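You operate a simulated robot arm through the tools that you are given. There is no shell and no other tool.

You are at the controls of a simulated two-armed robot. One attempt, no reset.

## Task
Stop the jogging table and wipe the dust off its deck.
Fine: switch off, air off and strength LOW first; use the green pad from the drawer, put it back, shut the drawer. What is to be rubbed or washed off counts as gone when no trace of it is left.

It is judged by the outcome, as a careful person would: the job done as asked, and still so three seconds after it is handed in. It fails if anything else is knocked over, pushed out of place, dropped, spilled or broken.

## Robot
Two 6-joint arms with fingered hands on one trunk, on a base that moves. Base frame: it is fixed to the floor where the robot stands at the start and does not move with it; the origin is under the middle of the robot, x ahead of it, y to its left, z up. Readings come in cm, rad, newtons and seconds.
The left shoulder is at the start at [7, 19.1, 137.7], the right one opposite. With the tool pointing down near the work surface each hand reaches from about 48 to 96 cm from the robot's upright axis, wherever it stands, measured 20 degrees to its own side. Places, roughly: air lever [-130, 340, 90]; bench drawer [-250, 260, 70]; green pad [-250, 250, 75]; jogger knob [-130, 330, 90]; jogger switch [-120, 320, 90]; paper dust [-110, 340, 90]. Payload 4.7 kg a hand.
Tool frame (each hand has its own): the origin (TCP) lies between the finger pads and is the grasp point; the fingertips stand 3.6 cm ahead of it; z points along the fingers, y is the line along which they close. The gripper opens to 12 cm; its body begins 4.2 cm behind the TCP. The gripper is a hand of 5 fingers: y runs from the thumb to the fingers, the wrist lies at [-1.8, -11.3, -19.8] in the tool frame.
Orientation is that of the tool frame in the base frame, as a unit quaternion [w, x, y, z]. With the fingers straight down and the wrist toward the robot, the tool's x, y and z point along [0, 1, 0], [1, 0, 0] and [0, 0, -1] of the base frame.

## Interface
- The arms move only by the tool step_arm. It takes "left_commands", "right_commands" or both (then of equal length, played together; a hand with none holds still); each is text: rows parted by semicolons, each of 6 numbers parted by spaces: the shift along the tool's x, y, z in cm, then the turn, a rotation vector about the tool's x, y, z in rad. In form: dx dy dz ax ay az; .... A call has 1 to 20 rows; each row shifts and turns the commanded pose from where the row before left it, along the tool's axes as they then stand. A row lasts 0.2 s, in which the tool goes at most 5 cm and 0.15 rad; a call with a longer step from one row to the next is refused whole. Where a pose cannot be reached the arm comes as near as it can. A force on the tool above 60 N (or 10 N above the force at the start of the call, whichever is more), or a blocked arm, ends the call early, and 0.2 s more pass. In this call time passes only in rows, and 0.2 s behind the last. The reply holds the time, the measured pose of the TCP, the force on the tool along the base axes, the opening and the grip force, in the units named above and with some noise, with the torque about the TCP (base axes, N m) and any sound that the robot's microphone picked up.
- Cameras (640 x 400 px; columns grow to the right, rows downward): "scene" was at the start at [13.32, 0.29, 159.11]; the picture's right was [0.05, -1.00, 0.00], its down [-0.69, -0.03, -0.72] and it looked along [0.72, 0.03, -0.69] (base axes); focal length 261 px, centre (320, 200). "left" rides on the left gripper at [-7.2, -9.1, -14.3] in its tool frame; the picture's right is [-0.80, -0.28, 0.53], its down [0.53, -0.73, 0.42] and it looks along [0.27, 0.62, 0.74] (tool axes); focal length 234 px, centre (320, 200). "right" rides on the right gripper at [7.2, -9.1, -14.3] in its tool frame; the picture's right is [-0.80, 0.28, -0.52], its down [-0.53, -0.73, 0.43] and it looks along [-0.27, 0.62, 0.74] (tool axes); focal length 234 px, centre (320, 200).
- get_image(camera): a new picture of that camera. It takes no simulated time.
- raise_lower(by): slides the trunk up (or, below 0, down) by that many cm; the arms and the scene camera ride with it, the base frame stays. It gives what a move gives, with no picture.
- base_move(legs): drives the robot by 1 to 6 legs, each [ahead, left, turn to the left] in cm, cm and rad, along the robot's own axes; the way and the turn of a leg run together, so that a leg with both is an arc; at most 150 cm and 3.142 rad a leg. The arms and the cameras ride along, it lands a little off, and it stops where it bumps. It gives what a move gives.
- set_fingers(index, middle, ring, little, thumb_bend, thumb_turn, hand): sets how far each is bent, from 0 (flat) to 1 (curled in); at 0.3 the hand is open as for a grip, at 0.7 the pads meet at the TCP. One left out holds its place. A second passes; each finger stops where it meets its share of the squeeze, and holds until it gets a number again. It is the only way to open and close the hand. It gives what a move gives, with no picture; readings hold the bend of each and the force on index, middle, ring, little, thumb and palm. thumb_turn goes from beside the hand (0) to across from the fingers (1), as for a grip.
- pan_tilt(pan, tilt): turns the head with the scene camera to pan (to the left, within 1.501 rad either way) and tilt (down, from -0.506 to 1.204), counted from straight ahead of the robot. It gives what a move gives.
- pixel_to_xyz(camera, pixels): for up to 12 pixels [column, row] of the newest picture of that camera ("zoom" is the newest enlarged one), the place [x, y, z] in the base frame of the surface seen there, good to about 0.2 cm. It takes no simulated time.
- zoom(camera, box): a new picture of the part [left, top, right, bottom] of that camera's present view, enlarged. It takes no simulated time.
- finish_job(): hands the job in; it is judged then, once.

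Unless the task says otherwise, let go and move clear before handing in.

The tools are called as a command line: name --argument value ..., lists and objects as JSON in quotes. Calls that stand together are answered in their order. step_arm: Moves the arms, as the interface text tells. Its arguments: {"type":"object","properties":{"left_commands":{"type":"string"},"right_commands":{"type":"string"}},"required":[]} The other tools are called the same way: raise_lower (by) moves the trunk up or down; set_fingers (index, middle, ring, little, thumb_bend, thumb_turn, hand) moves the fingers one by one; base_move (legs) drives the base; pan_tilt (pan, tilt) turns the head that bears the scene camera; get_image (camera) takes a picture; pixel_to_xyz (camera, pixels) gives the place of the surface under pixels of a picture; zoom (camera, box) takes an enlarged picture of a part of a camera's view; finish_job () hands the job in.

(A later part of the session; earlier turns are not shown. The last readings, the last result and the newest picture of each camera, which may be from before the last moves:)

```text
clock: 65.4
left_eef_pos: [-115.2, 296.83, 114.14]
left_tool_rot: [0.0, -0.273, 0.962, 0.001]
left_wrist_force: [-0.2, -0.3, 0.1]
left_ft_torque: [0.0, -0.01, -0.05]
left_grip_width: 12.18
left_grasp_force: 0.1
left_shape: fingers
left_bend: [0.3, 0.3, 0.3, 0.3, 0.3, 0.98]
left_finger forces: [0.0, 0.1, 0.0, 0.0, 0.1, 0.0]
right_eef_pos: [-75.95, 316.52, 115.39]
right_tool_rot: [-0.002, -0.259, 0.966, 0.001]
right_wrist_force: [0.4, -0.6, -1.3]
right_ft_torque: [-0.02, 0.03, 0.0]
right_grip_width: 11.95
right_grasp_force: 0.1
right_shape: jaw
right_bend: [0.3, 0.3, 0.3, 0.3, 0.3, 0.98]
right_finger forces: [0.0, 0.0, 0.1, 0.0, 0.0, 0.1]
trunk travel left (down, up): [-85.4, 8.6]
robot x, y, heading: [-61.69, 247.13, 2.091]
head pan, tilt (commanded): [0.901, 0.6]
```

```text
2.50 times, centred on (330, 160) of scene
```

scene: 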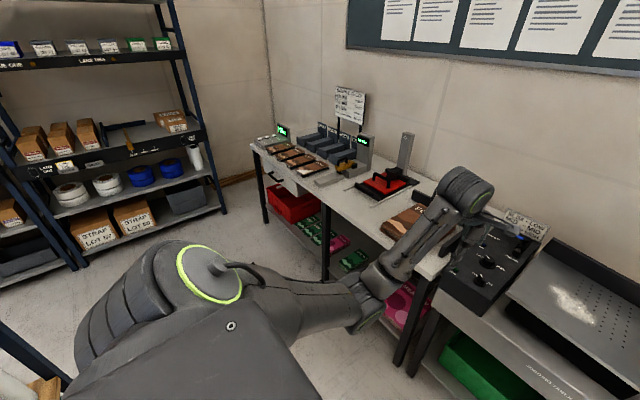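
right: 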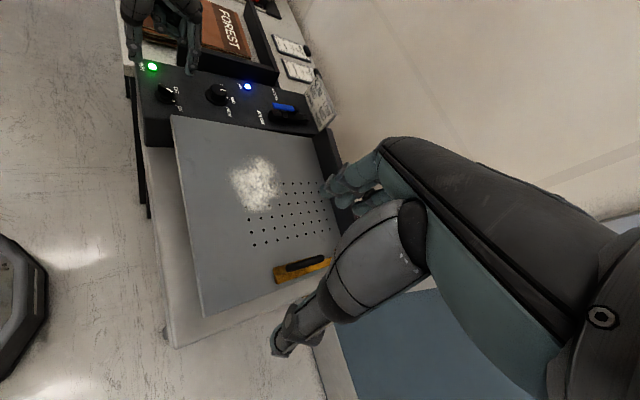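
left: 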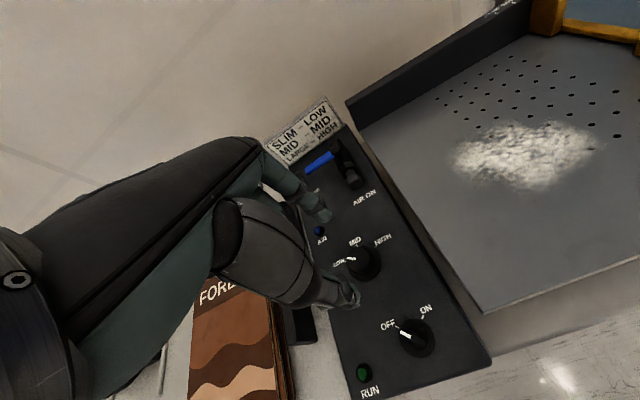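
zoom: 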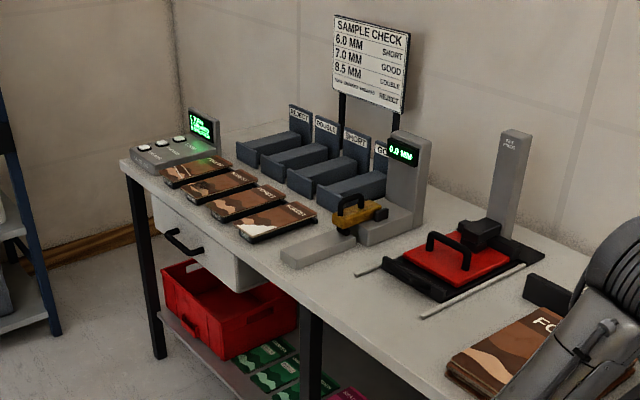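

The aisle is clear (rack front near s=-157, near shelf post 130 cm off the bench line), so I'll slide left about 143 cm to stand before the drawer and look.

base_move --legs '[[0, 0, 0.015], [0, 72, 0], [0, 71, 0]]'

pan_tilt --pan 0.0 --tilt 0.75

get_image --camera "scene"

get_image --camera "left"

get_image --camera "right"

```text
clock: 73.1
left_eef_pos: [-236.73, 226.54, 113.99]
left_tool_rot: [0.0, -0.264, 0.965, 0.0]
left_wrist_force: [0.1, 0.3, 0.2]
left_ft_torque: [0.02, 0.03, 0.03]
left_grip_width: 12.19
left_grasp_force: 0.1
left_shape: fingers
left_bend: [0.3, 0.3, 0.3, 0.3, 0.3, 0.98]
left_finger forces: [0.1, 0.0, 0.0, 0.0, 0.0, 0.0]
right_eef_pos: [-197.15, 245.6, 115.43]
right_tool_rot: [-0.002, -0.25, 0.968, 0.001]
right_wrist_force: [0.2, 1.0, 0.2]
right_ft_torque: [-0.01, 0.04, -0.02]
right_grip_width: 11.96
right_grasp_force: 0.1
right_shape: jaw
right_bend: [0.3, 0.3, 0.3, 0.3, 0.3, 0.98]
right_finger forces: [0.1, 0.0, 0.0, 0.0, 0.0, 0.1]
trunk travel left (down, up): [-85.4, 8.6]
robot x, y, heading: [-184.72, 176.14, 2.069]
head pan, tilt (commanded): [0.901, 0.6]
```

```text
clock: 74.3
left_eef_pos: [-236.75, 226.61, 114.02]
left_tool_rot: [0.0, -0.263, 0.965, 0.0]
left_wrist_force: [-0.8, -0.7, 0.6]
left_ft_torque: [0.01, 0.01, 0.03]
left_grip_width: 12.2
left_grasp_force: 0.0
left_shape: fingers
left_bend: [0.3, 0.3, 0.3, 0.3, 0.3, 0.98]
left_finger forces: [0.0, 0.0, 0.0, 0.0, 0.0, 0.0]
right_eef_pos: [-197.12, 245.66, 115.42]
right_tool_rot: [-0.001, -0.249, 0.969, 0.001]
right_wrist_force: [0.4, 0.1, 0.6]
right_ft_torque: [0.04, 0.03, -0.02]
right_grip_width: 11.94
right_grasp_force: 0.1
right_shape: jaw
right_bend: [0.3, 0.3, 0.3, 0.3, 0.3, 0.98]
right_finger forces: [0.0, 0.0, 0.0, 0.0, 0.0, 0.0]
trunk travel left (down, up): [-85.4, 8.6]
robot x, y, heading: [-184.62, 175.85, 2.072]
head pan, tilt (commanded): [0.0, 0.75]
```

```text
taken
```

scene: 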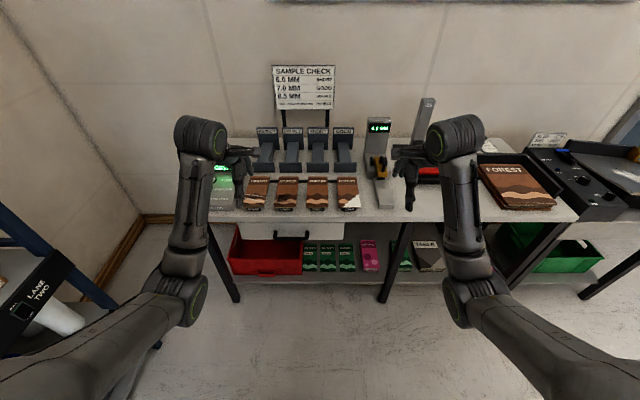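

```text
taken
```

left: 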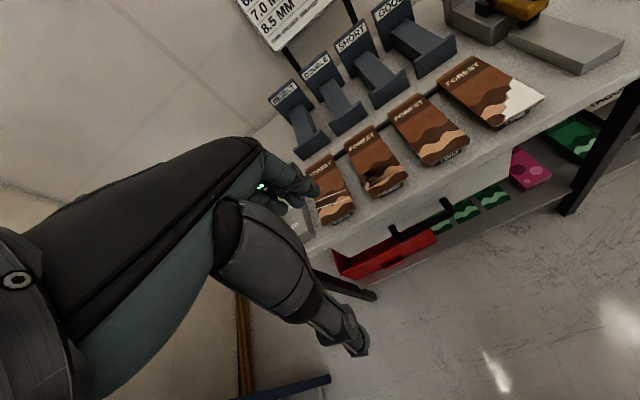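

```text
taken
```

right: 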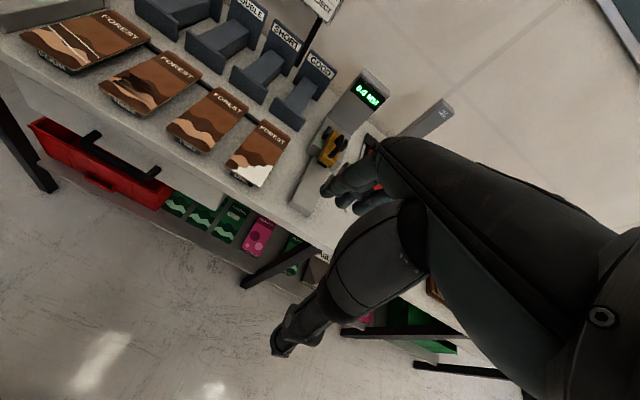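

The drawer handle shows at about (290,235) beneath the tabletop, between my hands. I'll zoom and measure it.

zoom --camera "scene" --box '[220, 170, 380, 290]'

pixel_to_xyz --camera "zoom" --pixels '[[215, 262], [290, 265], [350, 262], [290, 235], [480, 235], [180, 220], [290, 205], [110, 205], [500, 210], [205, 265], [352, 250], [220, 245]]'

```text
3.33 times, centred on (300, 230) of scene
```

zoom: 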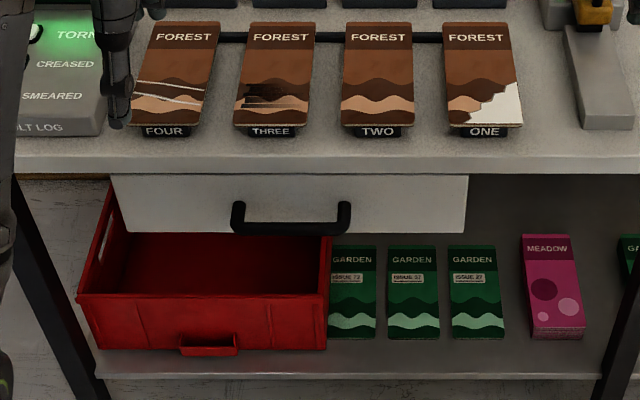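

```text
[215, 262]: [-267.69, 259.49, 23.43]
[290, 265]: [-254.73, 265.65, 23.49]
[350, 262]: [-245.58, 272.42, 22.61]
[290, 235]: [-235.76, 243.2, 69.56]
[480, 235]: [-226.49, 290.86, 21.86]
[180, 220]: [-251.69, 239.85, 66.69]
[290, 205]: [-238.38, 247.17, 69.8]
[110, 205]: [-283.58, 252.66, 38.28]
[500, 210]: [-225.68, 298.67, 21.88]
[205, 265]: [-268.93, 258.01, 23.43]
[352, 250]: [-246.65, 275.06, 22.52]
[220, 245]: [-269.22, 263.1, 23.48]
```

I'll measure the handle bar itself at zoom rows 205–230 and the drawer front's edges.

pixel_to_xyz --camera "zoom" --pixels '[[290, 229], [290, 224], [255, 228], [325, 229], [238, 215], [345, 215], [238, 203], [345, 203], [130, 228], [460, 230], [120, 182], [465, 182]]'

```text
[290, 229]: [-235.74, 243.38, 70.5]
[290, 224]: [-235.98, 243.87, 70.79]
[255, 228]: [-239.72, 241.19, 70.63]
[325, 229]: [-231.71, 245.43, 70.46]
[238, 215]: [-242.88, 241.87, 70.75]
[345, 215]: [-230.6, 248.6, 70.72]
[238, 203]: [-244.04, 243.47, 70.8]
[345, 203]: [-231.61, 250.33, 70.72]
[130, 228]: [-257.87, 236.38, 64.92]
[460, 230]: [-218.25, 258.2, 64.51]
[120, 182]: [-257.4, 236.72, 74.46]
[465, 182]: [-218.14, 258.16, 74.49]
```

The handle is a bow bar centred near (-235.8,243.4,70.1), about 4 cm proud of the drawer front and 13 cm wide inside. I'll lower the trunk 15 cm, half-close the left hand, and bring it tilted in front of the handle.

raise_lower --by -15

set_fingers --hand "left" --index 0.5 --middle 0.5 --ring 0.5 --little 0.5 --thumb_bend 0.45

step_arm --left_commands "-3.8 3 0 0 0 0; -3.8 3 0 0 0 0; -3.7 3 0 0 0 0; 0 0 0 -0.15 0 0; 0 0 0 -0.15 0 0; 0 0 0 -0.15 0 0"

get_image --camera "scene"

get_image --camera "left"

get_image --camera "right"

```text
clock: 76.0
left_eef_pos: [-236.71, 226.57, 99.05]
left_tool_rot: [0.0, -0.263, 0.965, 0.0]
left_wrist_force: [-0.2, 0.0, -0.9]
left_ft_torque: [-0.02, 0.01, 0.0]
left_grip_width: 12.21
left_grasp_force: 0.0
left_shape: fingers
left_bend: [0.3, 0.3, 0.3, 0.3, 0.3, 0.98]
left_finger forces: [0.0, 0.1, 0.0, 0.0, 0.1, 0.0]
right_eef_pos: [-197.04, 245.67, 100.46]
right_tool_rot: [-0.001, -0.249, 0.968, 0.002]
right_wrist_force: [0.6, 0.5, -0.6]
right_ft_torque: [0.03, 0.02, 0.01]
right_grip_width: 11.97
right_grasp_force: 0.1
right_shape: jaw
right_bend: [0.3, 0.3, 0.3, 0.3, 0.3, 0.98]
right_finger forces: [0.0, 0.1, 0.1, 0.0, 0.0, 0.0]
trunk travel left (down, up): [-70.4, 23.6]
robot x, y, heading: [-184.5, 175.52, 2.073]
head pan, tilt (commanded): [0.0, 0.75]
```

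```text
clock: 77.0
left_eef_pos: [-236.86, 226.67, 99.11]
left_tool_rot: [0.0, -0.263, 0.965, 0.0]
left_wrist_force: [-0.3, 1.3, -0.2]
left_ft_torque: [0.0, 0.01, 0.03]
left_grip_width: 7.13
left_grasp_force: 0.0
left_shape: fingers
left_bend: [0.5, 0.5, 0.5, 0.5, 0.45, 0.98]
left_finger forces: [0.1, 0.1, 0.1, 0.0, 0.0, 0.1]
right_eef_pos: [-197.13, 245.64, 100.35]
right_tool_rot: [-0.001, -0.249, 0.968, 0.002]
right_wrist_force: [0.0, 0.3, -0.4]
right_ft_torque: [0.0, -0.01, 0.02]
right_grip_width: 11.97
right_grasp_force: 0.0
right_shape: jaw
right_bend: [0.3, 0.3, 0.3, 0.3, 0.3, 0.98]
right_finger forces: [0.0, 0.0, 0.0, 0.0, 0.0, 0.0]
trunk travel left (down, up): [-70.4, 23.6]
robot x, y, heading: [-184.7, 175.6, 2.071]
head pan, tilt (commanded): [0.0, 0.75]
```

```text
clock: 78.4
left_eef_pos: [-231.56, 240.06, 98.95]
left_tool_rot: [-0.059, -0.257, 0.94, 0.216]
left_wrist_force: [-1.2, 1.2, 0.0]
left_ft_torque: [0.03, 0.0, -0.02]
left_grip_width: 7.09
left_grasp_force: 0.1
left_shape: fingers
left_bend: [0.5, 0.5, 0.5, 0.5, 0.45, 0.98]
left_finger forces: [0.0, 0.0, 0.0, 0.0, 0.1, 0.0]
right_eef_pos: [-197.06, 245.52, 100.45]
right_tool_rot: [-0.002, -0.248, 0.969, 0.001]
right_wrist_force: [-0.4, -0.2, 1.0]
right_ft_torque: [0.0, -0.01, -0.03]
right_grip_width: 11.98
right_grasp_force: 0.0
right_shape: jaw
right_bend: [0.3, 0.3, 0.3, 0.3, 0.3, 0.98]
right_finger forces: [0.1, 0.0, 0.0, 0.0, 0.1, 0.0]
trunk travel left (down, up): [-70.4, 23.6]
robot x, y, heading: [-184.11, 175.73, 2.076]
head pan, tilt (commanded): [0.0, 0.75]
```

```text
taken
```

scene: 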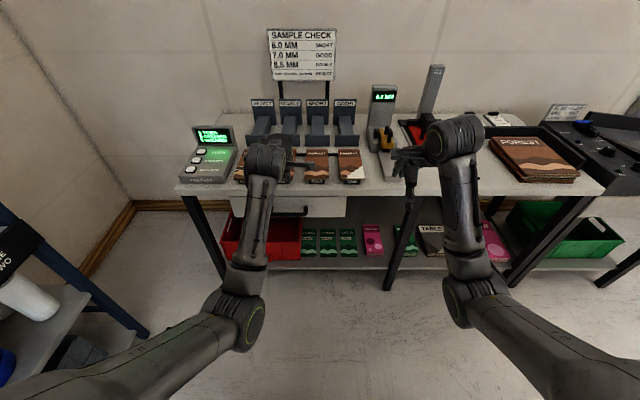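

```text
taken
```

left: 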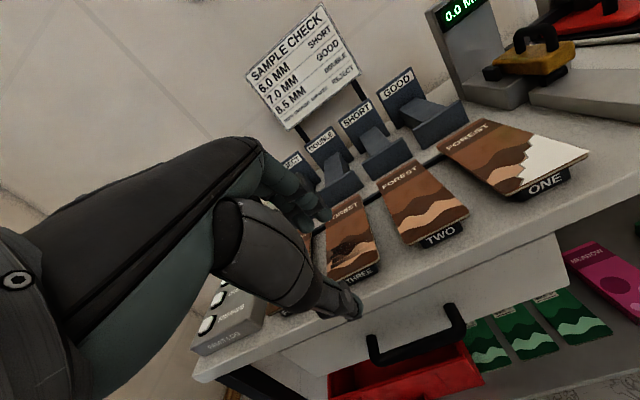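

```text
taken
```

right: 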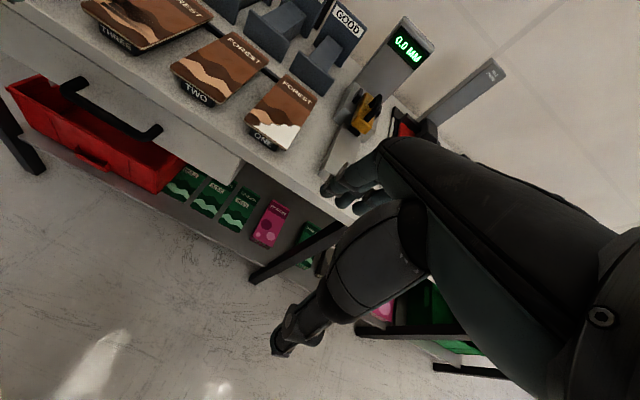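

The left hand is aligned (TCP at (-231.6,240.1,99)). I'll move 3.8 cm forward and go straight down 22 cm so the fingertips stop just above the bar, then check.

step_arm --left_commands "0 3.42 1.65 0 0 0; 0 -1.6 3.3 0 0 0; 0 -1.6 3.3 0 0 0; 0 -1.6 3.3 0 0 0; 0 -1.6 3.3 0 0 0; 0 -1.6 3.3 0 0 0; 0 -1.6 3.3 0 0 0"

zoom --camera "right" --box '[0, 0, 240, 200]'

get_image --camera "left"

zoom --camera "scene" --box '[200, 130, 380, 290]'

```text
clock: 80.0
left_eef_pos: [-233.89, 244.15, 81.57]
left_tool_rot: [-0.063, -0.252, 0.935, 0.243]
left_wrist_force: [5.7, -14.3, 30.5]
left_ft_torque: [1.04, 0.71, 0.07]
left_grip_width: 6.75
left_grasp_force: 15.8
left_shape: fingers
left_bend: [0.52, 0.48, 0.5, 0.5, 0.45, 0.98]
left_finger forces: [17.8, 13.3, 0.1, 0.0, 0.1, 0.0]
right_eef_pos: [-197.16, 245.34, 100.57]
right_tool_rot: [-0.001, -0.248, 0.969, 0.002]
right_wrist_force: [-0.5, 1.2, -0.9]
right_ft_torque: [-0.09, -0.04, 0.06]
right_grip_width: 11.95
right_grasp_force: 0.1
right_shape: jaw
right_bend: [0.3, 0.3, 0.3, 0.3, 0.3, 0.98]
right_finger forces: [0.1, 0.0, 0.0, 0.0, 0.0, 0.0]
trunk travel left (down, up): [-70.4, 23.6]
robot x, y, heading: [-184.22, 175.87, 2.07]
head pan, tilt (commanded): [0.0, 0.75]
stopped in row 7 (left hand): the force on the tool passed its limit at 69 N (the readings are from after the stop); the commanded pose is now the measured one
```

```text
2.00 times, centred on (120, 100) of right
```

zoom: 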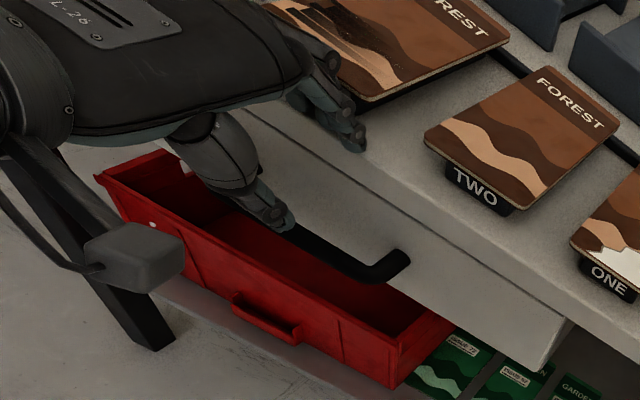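

```text
taken
```

left: 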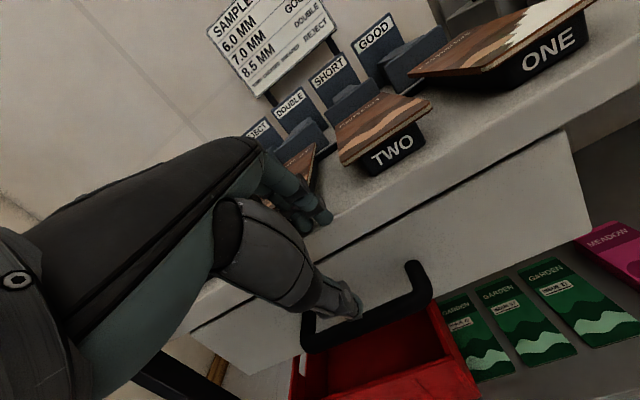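

```text
2.50 times, centred on (290, 210) of scene
```

zoom: 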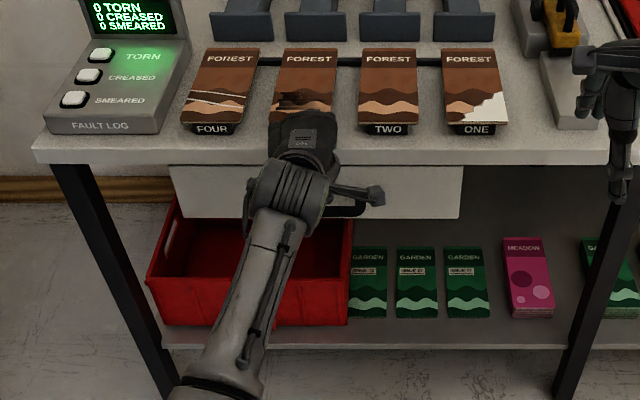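

The index and middle tips landed on the tabletop edge (force 69 N), so the table edge reaches further out than I judged. I'll lift straight up at once and check that nothing was moved.

step_arm --left_commands "0 0.9 -1.8 0 0 0; 0 1.3 -2.7 0 0 0; 0 1.3 -2.7 0 0 0; 0 -3.6 -1.7 0 0 0; 0 -3.6 -1.7 0 0 0"

get_image --camera "left"

zoom --camera "scene" --box '[200, 130, 380, 290]'

zoom --camera "right" --box '[0, 0, 240, 200]'

```text
clock: 81.2
left_eef_pos: [-230.92, 237.18, 89.77]
left_tool_rot: [-0.075, -0.251, 0.934, 0.242]
left_wrist_force: [0.3, -0.7, 0.5]
left_ft_torque: [-0.03, -0.04, 0.01]
left_grip_width: 7.04
left_grasp_force: 0.0
left_shape: fingers
left_bend: [0.5, 0.5, 0.5, 0.5, 0.45, 0.98]
left_finger forces: [0.1, 0.0, 0.0, 0.0, 0.0, 0.0]
right_eef_pos: [-197.09, 245.53, 100.4]
right_tool_rot: [-0.002, -0.249, 0.969, 0.003]
right_wrist_force: [-0.3, -0.8, 1.0]
right_ft_torque: [-0.02, 0.02, -0.01]
right_grip_width: 11.97
right_grasp_force: 0.1
right_shape: jaw
right_bend: [0.3, 0.3, 0.3, 0.3, 0.3, 0.98]
right_finger forces: [0.1, 0.0, 0.0, 0.0, 0.0, 0.1]
trunk travel left (down, up): [-70.4, 23.6]
robot x, y, heading: [-184.11, 175.91, 2.07]
head pan, tilt (commanded): [0.0, 0.75]
```

```text
taken
```

left: 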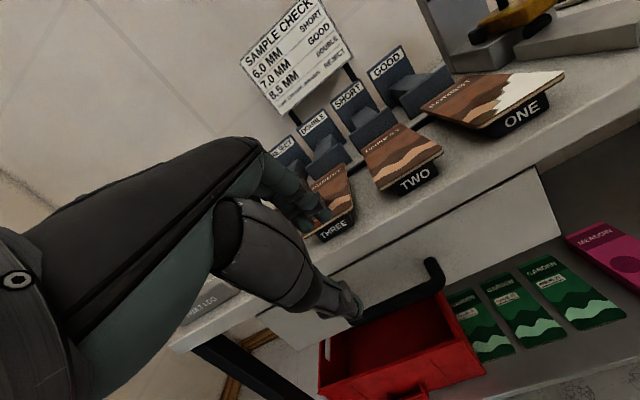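

```text
2.50 times, centred on (290, 210) of scene
```

zoom: 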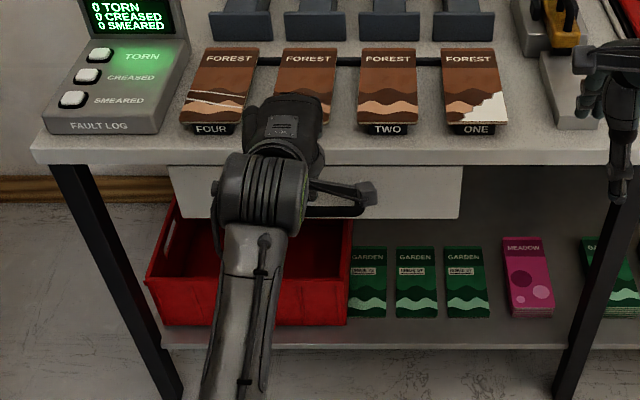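

```text
2.00 times, centred on (120, 100) of right
```

zoom: 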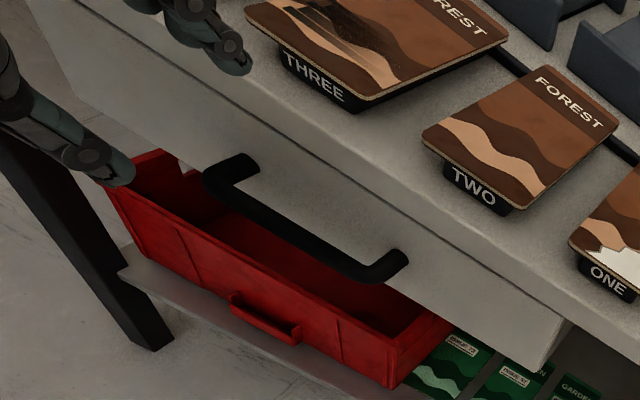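

Nothing seems displaced (booklets THREE, TWO, ONE still in line). I'll measure the tabletop's edge, drawer face and handle from this right zoom.

pixel_to_xyz --camera "zoom" --pixels '[[280, 140], [330, 200], [300, 158], [350, 225], [330, 215], [300, 235], [240, 200], [360, 270], [232, 165], [400, 258], [400, 250], [330, 185]]'

```text
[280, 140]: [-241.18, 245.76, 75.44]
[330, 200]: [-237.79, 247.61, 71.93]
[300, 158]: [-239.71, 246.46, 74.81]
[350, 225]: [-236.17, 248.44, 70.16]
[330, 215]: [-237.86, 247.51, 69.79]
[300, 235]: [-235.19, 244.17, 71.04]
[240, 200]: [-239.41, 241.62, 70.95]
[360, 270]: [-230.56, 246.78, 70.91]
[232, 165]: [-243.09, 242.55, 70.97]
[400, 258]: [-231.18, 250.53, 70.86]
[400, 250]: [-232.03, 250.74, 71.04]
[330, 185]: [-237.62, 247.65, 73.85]
```

pixel_to_xyz --camera "zoom" --pixels '[[280, 90], [280, 105], [280, 120], [280, 128], [380, 120], [380, 140], [380, 160], [380, 175], [380, 185], [250, 70], [230, 62], [300, 70]]'

```text
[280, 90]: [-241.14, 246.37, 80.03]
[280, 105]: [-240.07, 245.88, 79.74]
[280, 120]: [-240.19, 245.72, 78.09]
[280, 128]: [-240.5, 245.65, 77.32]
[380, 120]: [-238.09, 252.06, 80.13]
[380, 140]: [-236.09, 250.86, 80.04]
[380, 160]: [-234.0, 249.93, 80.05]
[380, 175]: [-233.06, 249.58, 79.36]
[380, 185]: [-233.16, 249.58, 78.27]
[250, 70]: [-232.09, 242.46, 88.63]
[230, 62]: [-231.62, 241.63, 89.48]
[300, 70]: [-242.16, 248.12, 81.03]
```

Table edge is at 333.6 and bar back at about 330.5 along the depth axis, so the fingertip centres must come down at about 332. I'll set the hand at that depth, still high, and measure the fingertips before lowering.

step_arm --left_commands "-0.9 0 0 0 0 0; 0 2.44 1.37 0 0 0; 0 2.44 1.37 0 0 0; 0 -1.47 2.6 0 0 0"

zoom --camera "right" --box '[20, 0, 200, 150]'

```text
clock: 82.2
left_eef_pos: [-231.74, 242.36, 85.21]
left_tool_rot: [-0.061, -0.253, 0.937, 0.234]
left_wrist_force: [0.0, 0.6, 0.2]
left_ft_torque: [0.03, -0.04, -0.02]
left_grip_width: 7.08
left_grasp_force: 0.1
left_shape: fingers
left_bend: [0.5, 0.5, 0.5, 0.5, 0.45, 0.98]
left_finger forces: [0.0, 0.0, 0.0, 0.1, 0.1, 0.0]
right_eef_pos: [-197.16, 245.56, 100.4]
right_tool_rot: [-0.001, -0.25, 0.968, 0.002]
right_wrist_force: [1.0, 0.4, 0.0]
right_ft_torque: [0.0, 0.02, -0.03]
right_grip_width: 11.97
right_grasp_force: 0.0
right_shape: jaw
right_bend: [0.3, 0.3, 0.3, 0.3, 0.3, 0.98]
right_finger forces: [0.0, 0.0, 0.0, 0.0, 0.1, 0.1]
trunk travel left (down, up): [-70.4, 23.6]
robot x, y, heading: [-184.18, 176.08, 2.075]
head pan, tilt (commanded): [0.0, 0.75]
```

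```text
2.67 times, centred on (110, 75) of right
```

zoom: 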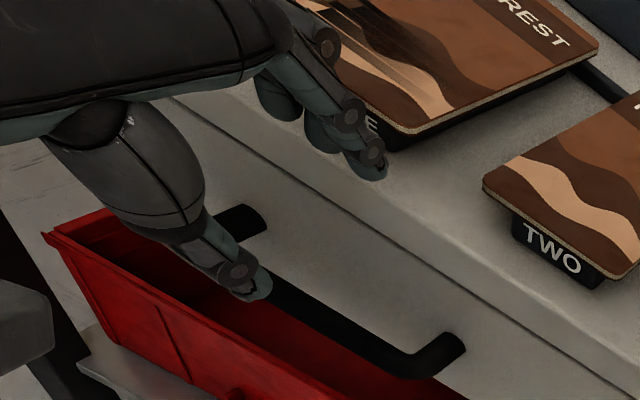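

pixel_to_xyz --camera "zoom" --pixels '[[380, 172], [375, 160], [360, 165], [350, 120], [325, 145], [320, 125], [285, 115], [275, 95], [255, 290], [262, 275], [240, 270], [160, 150]]'

```text
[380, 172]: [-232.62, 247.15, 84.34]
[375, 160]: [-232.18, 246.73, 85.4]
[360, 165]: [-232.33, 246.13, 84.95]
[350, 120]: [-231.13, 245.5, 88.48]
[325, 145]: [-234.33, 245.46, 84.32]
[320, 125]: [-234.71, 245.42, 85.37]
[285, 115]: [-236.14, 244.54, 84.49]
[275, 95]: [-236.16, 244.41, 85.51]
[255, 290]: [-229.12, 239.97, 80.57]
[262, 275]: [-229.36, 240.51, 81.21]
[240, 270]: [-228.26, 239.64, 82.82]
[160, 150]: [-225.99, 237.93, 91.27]
```

The fingertips are now at depth 330.7; they need 332. I'll shift 1.3 forward and 1 left, then lower 6 cm in small steps to pass the table edge, watching the force.

step_arm --left_commands "1.0 1.13 0.64 0 0 0; 0 -0.49 0.87 0 0 0; 0 -0.49 0.87 0 0 0; 0 -0.49 0.87 0 0 0; 0 -0.49 0.87 0 0 0; 0 -0.49 0.87 0 0 0; 0 -0.49 0.87 0 0 0; 0 -0.49 0.87 0 0 0"

zoom --camera "right" --box '[20, 0, 200, 150]'

pixel_to_xyz --camera "zoom" --pixels '[[345, 200], [340, 190], [330, 210], [320, 180], [300, 190], [280, 160]]'

```text
clock: 84.0
left_eef_pos: [-233.13, 242.63, 78.03]
left_tool_rot: [-0.061, -0.253, 0.937, 0.232]
left_wrist_force: [-0.1, -0.8, -0.8]
left_ft_torque: [-0.06, -0.04, 0.04]
left_grip_width: 7.11
left_grasp_force: 0.8
left_shape: fingers
left_bend: [0.5, 0.5, 0.5, 0.5, 0.45, 0.98]
left_finger forces: [0.0, 0.9, 0.1, 0.0, 0.0, 0.0]
right_eef_pos: [-197.11, 245.61, 100.32]
right_tool_rot: [-0.001, -0.25, 0.968, 0.002]
right_wrist_force: [-1.6, -0.6, -0.1]
right_ft_torque: [-0.03, 0.0, 0.01]
right_grip_width: 11.99
right_grasp_force: 0.0
right_shape: jaw
right_bend: [0.3, 0.3, 0.3, 0.3, 0.3, 0.98]
right_finger forces: [0.1, 0.0, 0.1, 0.0, 0.0, 0.0]
trunk travel left (down, up): [-70.4, 23.6]
robot x, y, heading: [-184.72, 175.91, 2.069]
head pan, tilt (commanded): [0.0, 0.75]
```

```text
2.67 times, centred on (110, 75) of right
```

zoom: 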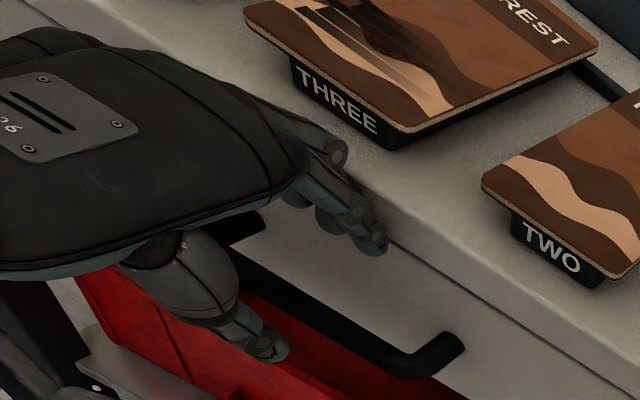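

```text
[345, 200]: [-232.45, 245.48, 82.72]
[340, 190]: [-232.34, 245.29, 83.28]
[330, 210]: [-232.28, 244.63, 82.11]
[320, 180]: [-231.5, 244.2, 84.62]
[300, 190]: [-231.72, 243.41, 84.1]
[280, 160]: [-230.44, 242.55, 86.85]
```

The tips have passed the table edge with barely 1 N on the middle finger. I'll ease back 0.2, keep lowering, and then shift forward under the edge so the fingers drop behind the bar.

step_arm --left_commands "0 -0.66 0.77 0 0 0; 0 -0.49 0.87 0 0 0; 0 -0.23 1.02 0 0 0; 0 -0.23 1.02 0 0 0; 0 -0.23 1.02 0 0 0; 0 -0.49 0.87 0 0 0; 0 -0.49 0.87 0 0 0"

zoom --camera "right" --box '[20, 0, 200, 150]'

zoom --camera "left" --box '[200, 150, 460, 350]'

```text
clock: 85.6
left_eef_pos: [-233.31, 243.26, 71.1]
left_tool_rot: [-0.061, -0.253, 0.937, 0.234]
left_wrist_force: [1.8, -4.3, 1.0]
left_ft_torque: [0.07, 0.07, 0.06]
left_grip_width: 7.08
left_grasp_force: 1.8
left_shape: fingers
left_bend: [0.5, 0.52, 0.5, 0.5, 0.45, 0.98]
left_finger forces: [0.0, 4.7, 0.0, 0.0, 0.0, 0.1]
right_eef_pos: [-197.3, 245.48, 100.5]
right_tool_rot: [-0.002, -0.25, 0.968, 0.002]
right_wrist_force: [0.3, -0.7, -0.1]
right_ft_torque: [-0.04, -0.03, 0.0]
right_grip_width: 11.98
right_grasp_force: 0.0
right_shape: jaw
right_bend: [0.3, 0.3, 0.3, 0.3, 0.3, 0.98]
right_finger forces: [0.1, 0.0, 0.0, 0.1, 0.0, 0.0]
trunk travel left (down, up): [-70.4, 23.6]
robot x, y, heading: [-184.66, 175.66, 2.069]
head pan, tilt (commanded): [0.0, 0.75]
```

```text
2.67 times, centred on (110, 75) of right
```

zoom: 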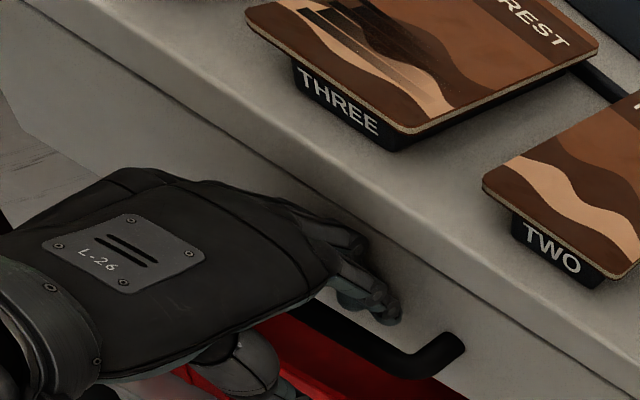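

```text
2.00 times, centred on (330, 250) of left
```

zoom: 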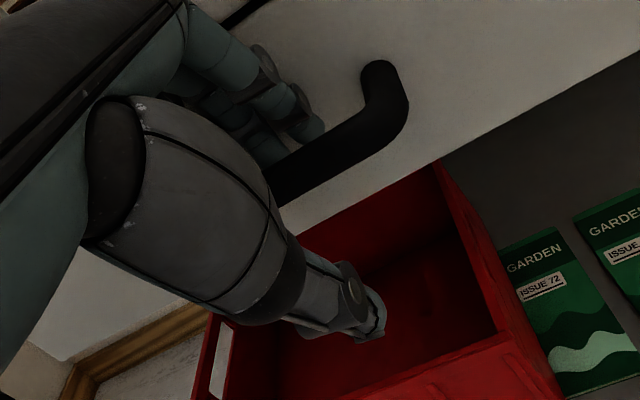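

The fingers are now between the bar and drawer face, with the middle finger lightly touching the face (4.7 N). I'll ease back 0.4 and lower 2 cm more, then close the hand around the bar.

step_arm --left_commands "0 -0.35 -0.2 0 0 0; 0 -0.34 0.61 0 0 0; 0 -0.34 0.61 0 0 0; 0 -0.34 0.61 0 0 0"

zoom --camera "left" --box '[200, 150, 460, 350]'

```text
clock: 86.6
left_eef_pos: [-233.2, 242.89, 69.18]
left_tool_rot: [-0.063, -0.253, 0.936, 0.235]
left_wrist_force: [-0.7, 1.3, 5.2]
left_ft_torque: [0.06, 0.2, -0.05]
left_grip_width: 7.24
left_grasp_force: 2.5
left_shape: fingers
left_bend: [0.49, 0.5, 0.5, 0.49, 0.45, 0.98]
left_finger forces: [2.2, 0.0, 0.0, 2.4, 0.0, 0.0]
right_eef_pos: [-197.13, 245.6, 100.49]
right_tool_rot: [-0.002, -0.25, 0.968, 0.002]
right_wrist_force: [-0.1, 0.2, 0.0]
right_ft_torque: [-0.02, 0.0, 0.0]
right_grip_width: 11.95
right_grasp_force: 0.0
right_shape: jaw
right_bend: [0.3, 0.3, 0.3, 0.3, 0.3, 0.98]
right_finger forces: [0.2, 0.0, 0.0, 0.0, 0.1, 0.1]
trunk travel left (down, up): [-70.4, 23.6]
robot x, y, heading: [-184.59, 175.87, 2.076]
head pan, tilt (commanded): [0.0, 0.75]
```

```text
2.00 times, centred on (330, 250) of left
```

zoom: 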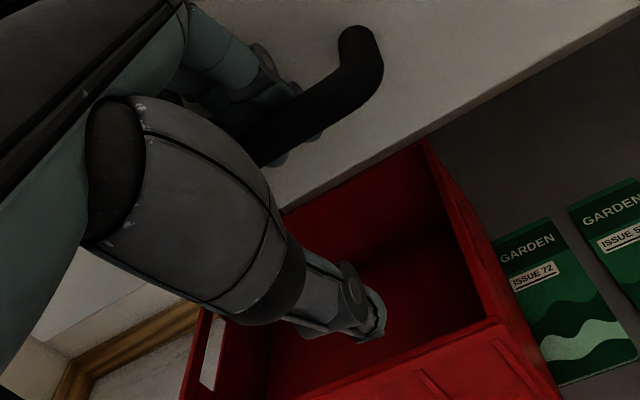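

The fingers hook behind the bar, tips visible below it at (280,160). I'll close fingers and thumb around the bar.

set_fingers --hand "left" --index 0.68 --middle 0.68 --ring 0.68 --little 0.68 --thumb_bend 0.6

zoom --camera "left" --box '[200, 150, 460, 350]'

zoom --camera "right" --box '[20, 0, 200, 150]'

```text
clock: 87.6
left_eef_pos: [-233.19, 242.68, 68.91]
left_tool_rot: [-0.061, -0.253, 0.937, 0.233]
left_wrist_force: [-0.5, -0.3, -1.5]
left_ft_torque: [0.04, 0.04, -0.11]
left_grip_width: 2.15
left_grasp_force: 4.4
left_shape: fingers
left_bend: [0.68, 0.7, 0.68, 0.67, 0.6, 0.98]
left_finger forces: [0.1, 4.7, 0.0, 3.9, 0.0, 0.1]
right_eef_pos: [-197.24, 245.69, 100.34]
right_tool_rot: [-0.001, -0.25, 0.968, 0.002]
right_wrist_force: [0.0, 0.5, -0.5]
right_ft_torque: [0.02, -0.02, 0.0]
right_grip_width: 11.96
right_grasp_force: 0.0
right_shape: jaw
right_bend: [0.3, 0.3, 0.3, 0.3, 0.3, 0.98]
right_finger forces: [0.1, 0.1, 0.1, 0.0, 0.1, 0.1]
trunk travel left (down, up): [-70.4, 23.6]
robot x, y, heading: [-184.39, 175.42, 2.071]
head pan, tilt (commanded): [0.0, 0.75]
```

```text
2.00 times, centred on (330, 250) of left
```

zoom: 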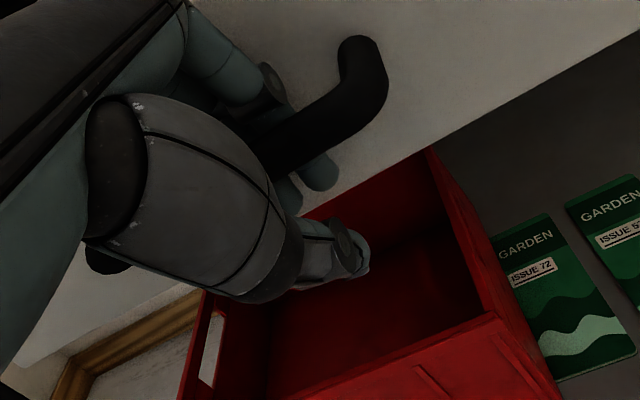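

```text
2.67 times, centred on (110, 75) of right
```

zoom: 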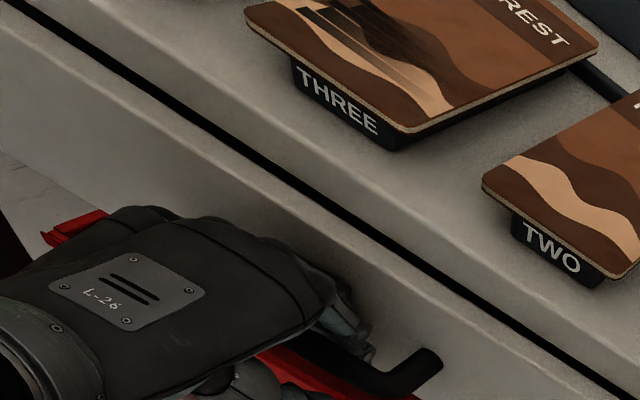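

The drawer has started to open and the fingers are hooked under the bar. I'll pull straight back about 20 cm.

step_arm --left_commands "0 -1.32 -0.7 0 0 0; 0 -1.32 -0.7 0 0 0; 0 -1.32 -0.7 0 0 0; 0 -1.32 -0.7 0 0 0; 0 -1.32 -0.7 0 0 0; 0 -1.32 -0.7 0 0 0; 0 -1.32 -0.7 0 0 0; 0 -1.32 -0.7 0 0 0; 0 -1.32 -0.7 0 0 0; 0 -1.32 -0.7 0 0 0; 0 -1.32 -0.7 0 0 0; 0 -1.32 -0.7 0 0 0"

get_image --camera "scene"

get_image --camera "right"

```text
clock: 89.7
left_eef_pos: [-231.52, 229.94, 70.14]
left_tool_rot: [-0.113, -0.24, 0.933, 0.245]
left_wrist_force: [34.8, 18.7, 18.9]
left_ft_torque: [0.02, 0.74, -0.93]
left_grip_width: 2.13
left_grasp_force: 29.3
left_shape: fingers
left_bend: [0.68, 0.69, 0.66, 0.71, 0.6, 0.98]
left_finger forces: [0.0, 1.9, 24.9, 32.4, 0.0, 0.1]
right_eef_pos: [-196.2, 245.59, 100.41]
right_tool_rot: [-0.002, -0.246, 0.969, 0.002]
right_wrist_force: [0.2, 0.2, 0.2]
right_ft_torque: [0.01, -0.04, 0.02]
right_grip_width: 11.96
right_grasp_force: 0.1
right_shape: jaw
right_bend: [0.3, 0.3, 0.3, 0.3, 0.3, 0.98]
right_finger forces: [0.0, 0.0, 0.0, 0.1, 0.0, 0.1]
trunk travel left (down, up): [-70.4, 23.6]
robot x, y, heading: [-184.31, 176.28, 2.067]
head pan, tilt (commanded): [0.0, 0.75]
stopped in row 10 (left hand): the force on the tool passed its limit at 63 N (the readings are from after the stop); the commanded pose is now the measured one
```

```text
taken
```

scene: 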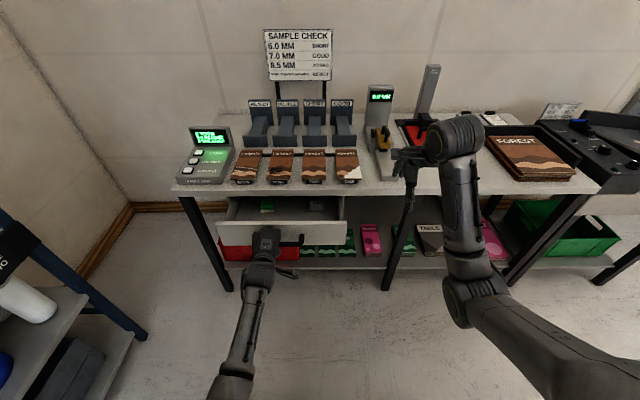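

```text
taken
```

right: 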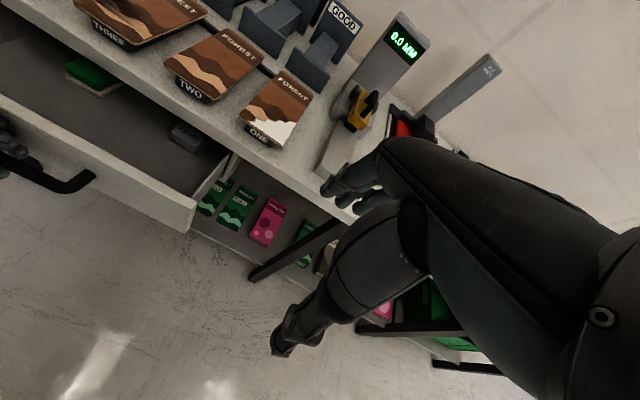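

The drawer is open about 12–15 cm, with the green pad visible in it (right view (92,75)), but the hand drifted left and the handle's post is pushing on it sideways (~40 N). I'll measure the handle and drawer before relieving this.

zoom --camera "right" --box '[0, 20, 240, 250]'

pixel_to_xyz --camera "right" --pixels '[[85, 180], [88, 172], [40, 178], [20, 165], [195, 205], [150, 180], [215, 165], [92, 75], [110, 85], [70, 65], [185, 135], [175, 170]]'

get_image --camera "left"

```text
1.74 times, centred on (120, 135) of right
```

zoom: 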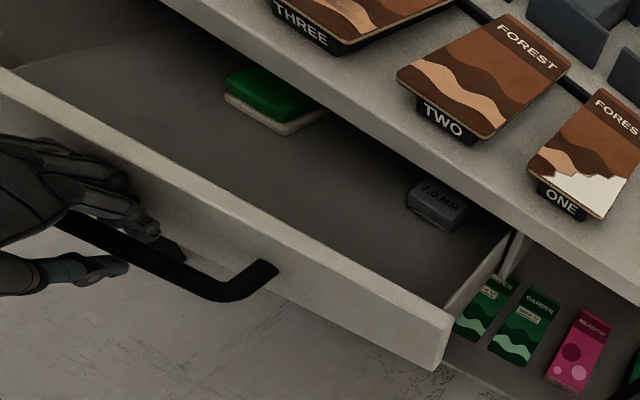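

```text
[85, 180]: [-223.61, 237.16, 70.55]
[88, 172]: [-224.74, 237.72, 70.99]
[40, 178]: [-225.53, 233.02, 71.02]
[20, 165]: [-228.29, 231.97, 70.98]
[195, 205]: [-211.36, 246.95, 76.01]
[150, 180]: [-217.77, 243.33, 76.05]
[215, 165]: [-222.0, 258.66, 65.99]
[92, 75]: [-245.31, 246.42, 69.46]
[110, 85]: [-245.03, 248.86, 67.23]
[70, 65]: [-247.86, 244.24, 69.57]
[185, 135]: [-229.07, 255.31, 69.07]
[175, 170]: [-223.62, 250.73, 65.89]
```

```text
taken
```

left: 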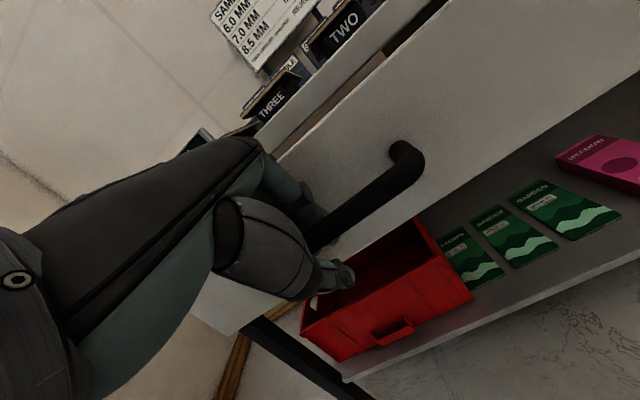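

The drawer itself moved out straight by about 14 cm; only the hand slid left along the bar to the post. I'll slide the hand back right along the bar to relieve the side force.

step_arm --left_commands "-1 0 0 0 0 0; -1 0 0 0 0 0; -1 0 0 0 0 0; -1 0 0 0 0 0"

```text
clock: 90.3
left_eef_pos: [-231.59, 230.29, 70.06]
left_tool_rot: [-0.126, -0.236, 0.931, 0.247]
left_wrist_force: [33.3, 16.9, 21.6]
left_ft_torque: [-0.09, 0.88, -0.91]
left_grip_width: 2.18
left_grasp_force: 29.4
left_shape: fingers
left_bend: [0.68, 0.68, 0.65, 0.71, 0.6, 0.98]
left_finger forces: [0.0, 0.0, 23.7, 34.6, 0.0, 0.0]
right_eef_pos: [-195.9, 245.87, 100.28]
right_tool_rot: [-0.003, -0.243, 0.97, 0.001]
right_wrist_force: [-0.2, 0.2, -0.4]
right_ft_torque: [-0.02, 0.0, 0.01]
right_grip_width: 12.0
right_grasp_force: 0.0
right_shape: jaw
right_bend: [0.3, 0.3, 0.3, 0.3, 0.3, 0.98]
right_finger forces: [0.0, 0.0, 0.1, 0.0, 0.1, 0.0]
trunk travel left (down, up): [-70.4, 23.6]
robot x, y, heading: [-183.9, 176.21, 2.065]
head pan, tilt (commanded): [0.0, 0.75]
stopped in row 2 (left hand): the force on the tool passed its limit at 62 N (the readings are from after the stop); the commanded pose is now the measured one
```

The side force hasn't eased, so something else is loading the hand. I'll look closely at how the fingers sit on the handle before moving again.

zoom --camera "left" --box '[180, 130, 460, 330]'

zoom --camera "right" --box '[0, 60, 160, 240]'

zoom --camera "scene" --box '[180, 180, 380, 320]'

get_image --camera "scene"

```text
2.00 times, centred on (320, 230) of left
```

zoom: 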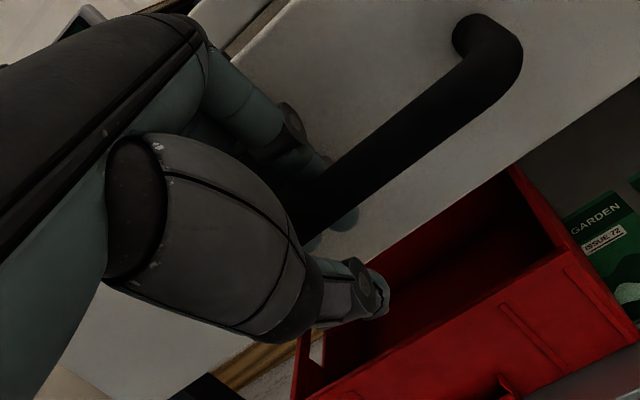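

```text
2.22 times, centred on (80, 150) of right
```

zoom: 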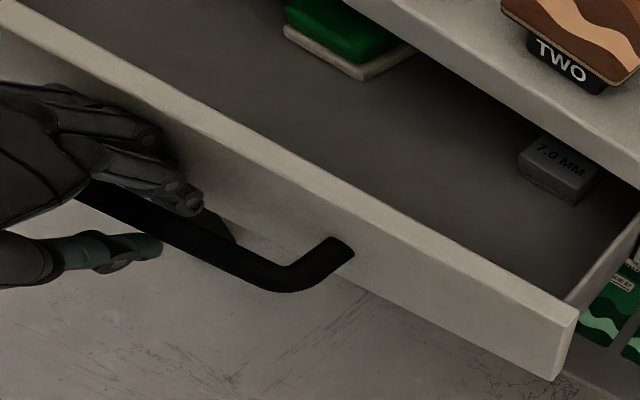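

```text
2.86 times, centred on (280, 250) of scene
```

zoom: 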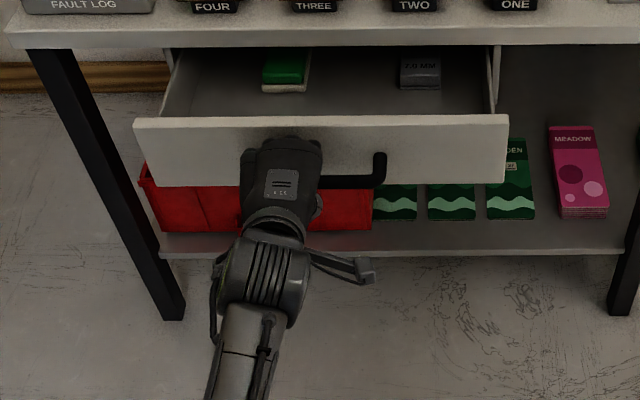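

```text
taken
```

scene: 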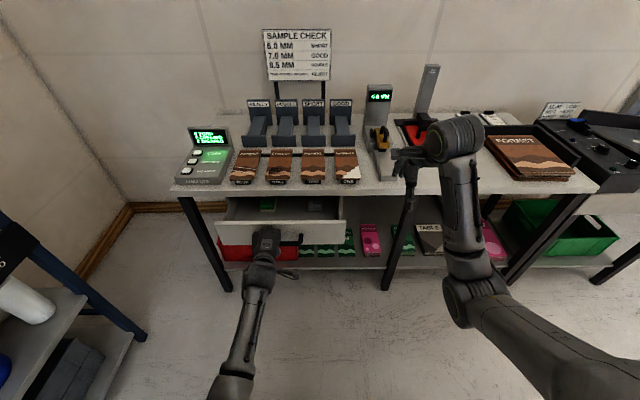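

The little and ring fingers are jammed against the handle's left post. I'll open the fingers to release the load and then reposition.

set_fingers --hand "left" --index 0.5 --middle 0.5 --ring 0.5 --little 0.5 --thumb_bend 0.45

zoom --camera "right" --box '[0, 60, 160, 240]'

```text
clock: 91.3
left_eef_pos: [-231.79, 230.01, 69.42]
left_tool_rot: [-0.127, -0.238, 0.932, 0.241]
left_wrist_force: [39.5, 21.0, -9.5]
left_ft_torque: [-0.56, -0.29, -1.84]
left_grip_width: 7.02
left_grasp_force: 30.2
left_shape: fingers
left_bend: [0.5, 0.52, 0.5, 0.58, 0.45, 0.98]
left_finger forces: [0.0, 4.2, 23.5, 33.8, 0.1, 0.0]
right_eef_pos: [-196.32, 246.13, 100.13]
right_tool_rot: [-0.003, -0.245, 0.969, 0.0]
right_wrist_force: [-0.3, 0.1, 0.2]
right_ft_torque: [0.02, -0.01, -0.01]
right_grip_width: 11.95
right_grasp_force: 0.1
right_shape: jaw
right_bend: [0.3, 0.3, 0.3, 0.3, 0.3, 0.98]
right_finger forces: [0.0, 0.1, 0.1, 0.0, 0.1, 0.0]
trunk travel left (down, up): [-70.4, 23.6]
robot x, y, heading: [-184.29, 175.78, 2.07]
head pan, tilt (commanded): [0.0, 0.75]
```

```text
2.22 times, centred on (80, 150) of right
```

zoom: 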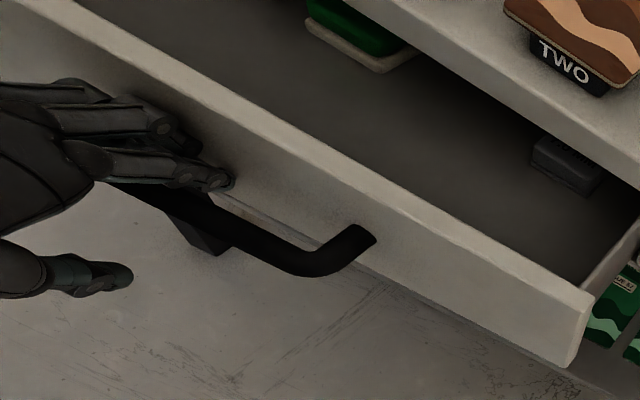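

pixel_to_xyz --camera "zoom" --pixels '[[215, 180], [225, 183], [205, 175], [165, 130], [130, 150], [95, 160], [290, 265], [200, 220], [360, 235], [345, 225], [120, 275], [60, 270]]'

zoom --camera "scene" --box '[230, 210, 310, 300]'

```text
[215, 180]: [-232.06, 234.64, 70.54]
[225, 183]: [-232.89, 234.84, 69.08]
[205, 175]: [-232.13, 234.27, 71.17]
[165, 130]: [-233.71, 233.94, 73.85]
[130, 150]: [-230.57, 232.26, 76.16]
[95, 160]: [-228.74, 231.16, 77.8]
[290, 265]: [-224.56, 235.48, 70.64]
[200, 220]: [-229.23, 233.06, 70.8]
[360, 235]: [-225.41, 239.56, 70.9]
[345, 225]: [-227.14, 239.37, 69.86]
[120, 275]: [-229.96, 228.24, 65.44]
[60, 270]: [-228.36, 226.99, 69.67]
```

```text
4.44 times, centred on (270, 255) of scene
```

zoom: 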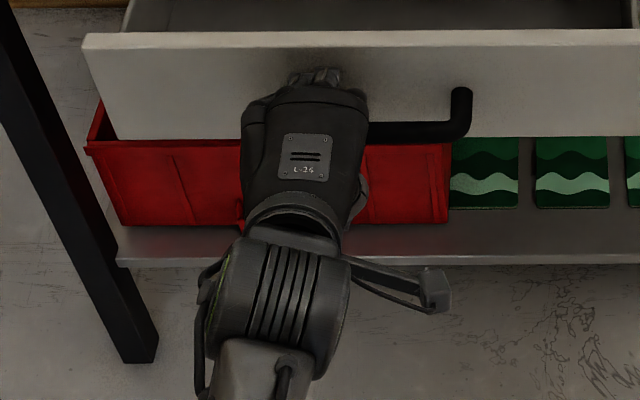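

The ring finger is jammed on the left post. I'll try lifting the hand straight up a little to free the fingers from the handle.

step_arm --left_commands "0 0.25 -0.43 0 0 0; 0 0.25 -0.43 0 0 0; 0 0.25 -0.43 0 0 0; 0 0.25 -0.43 0 0 0"

```text
clock: 92.3
left_eef_pos: [-232.18, 229.89, 70.4]
left_tool_rot: [-0.127, -0.238, 0.935, 0.231]
left_wrist_force: [36.8, 20.5, -40.4]
left_ft_torque: [-0.85, -1.98, -1.93]
left_grip_width: 6.96
left_grasp_force: 24.3
left_shape: fingers
left_bend: [0.51, 0.54, 0.55, 0.5, 0.45, 0.98]
left_finger forces: [0.5, 0.0, 48.2, 0.1, 0.0, 0.0]
right_eef_pos: [-196.44, 246.18, 99.93]
right_tool_rot: [-0.002, -0.245, 0.969, -0.002]
right_wrist_force: [-0.1, -0.2, 0.2]
right_ft_torque: [0.02, 0.0, 0.03]
right_grip_width: 11.99
right_grasp_force: 0.1
right_shape: jaw
right_bend: [0.3, 0.3, 0.3, 0.3, 0.3, 0.98]
right_finger forces: [0.0, 0.0, 0.0, 0.1, 0.0, 0.1]
trunk travel left (down, up): [-70.4, 23.6]
robot x, y, heading: [-184.42, 175.92, 2.061]
head pan, tilt (commanded): [0.0, 0.75]
```

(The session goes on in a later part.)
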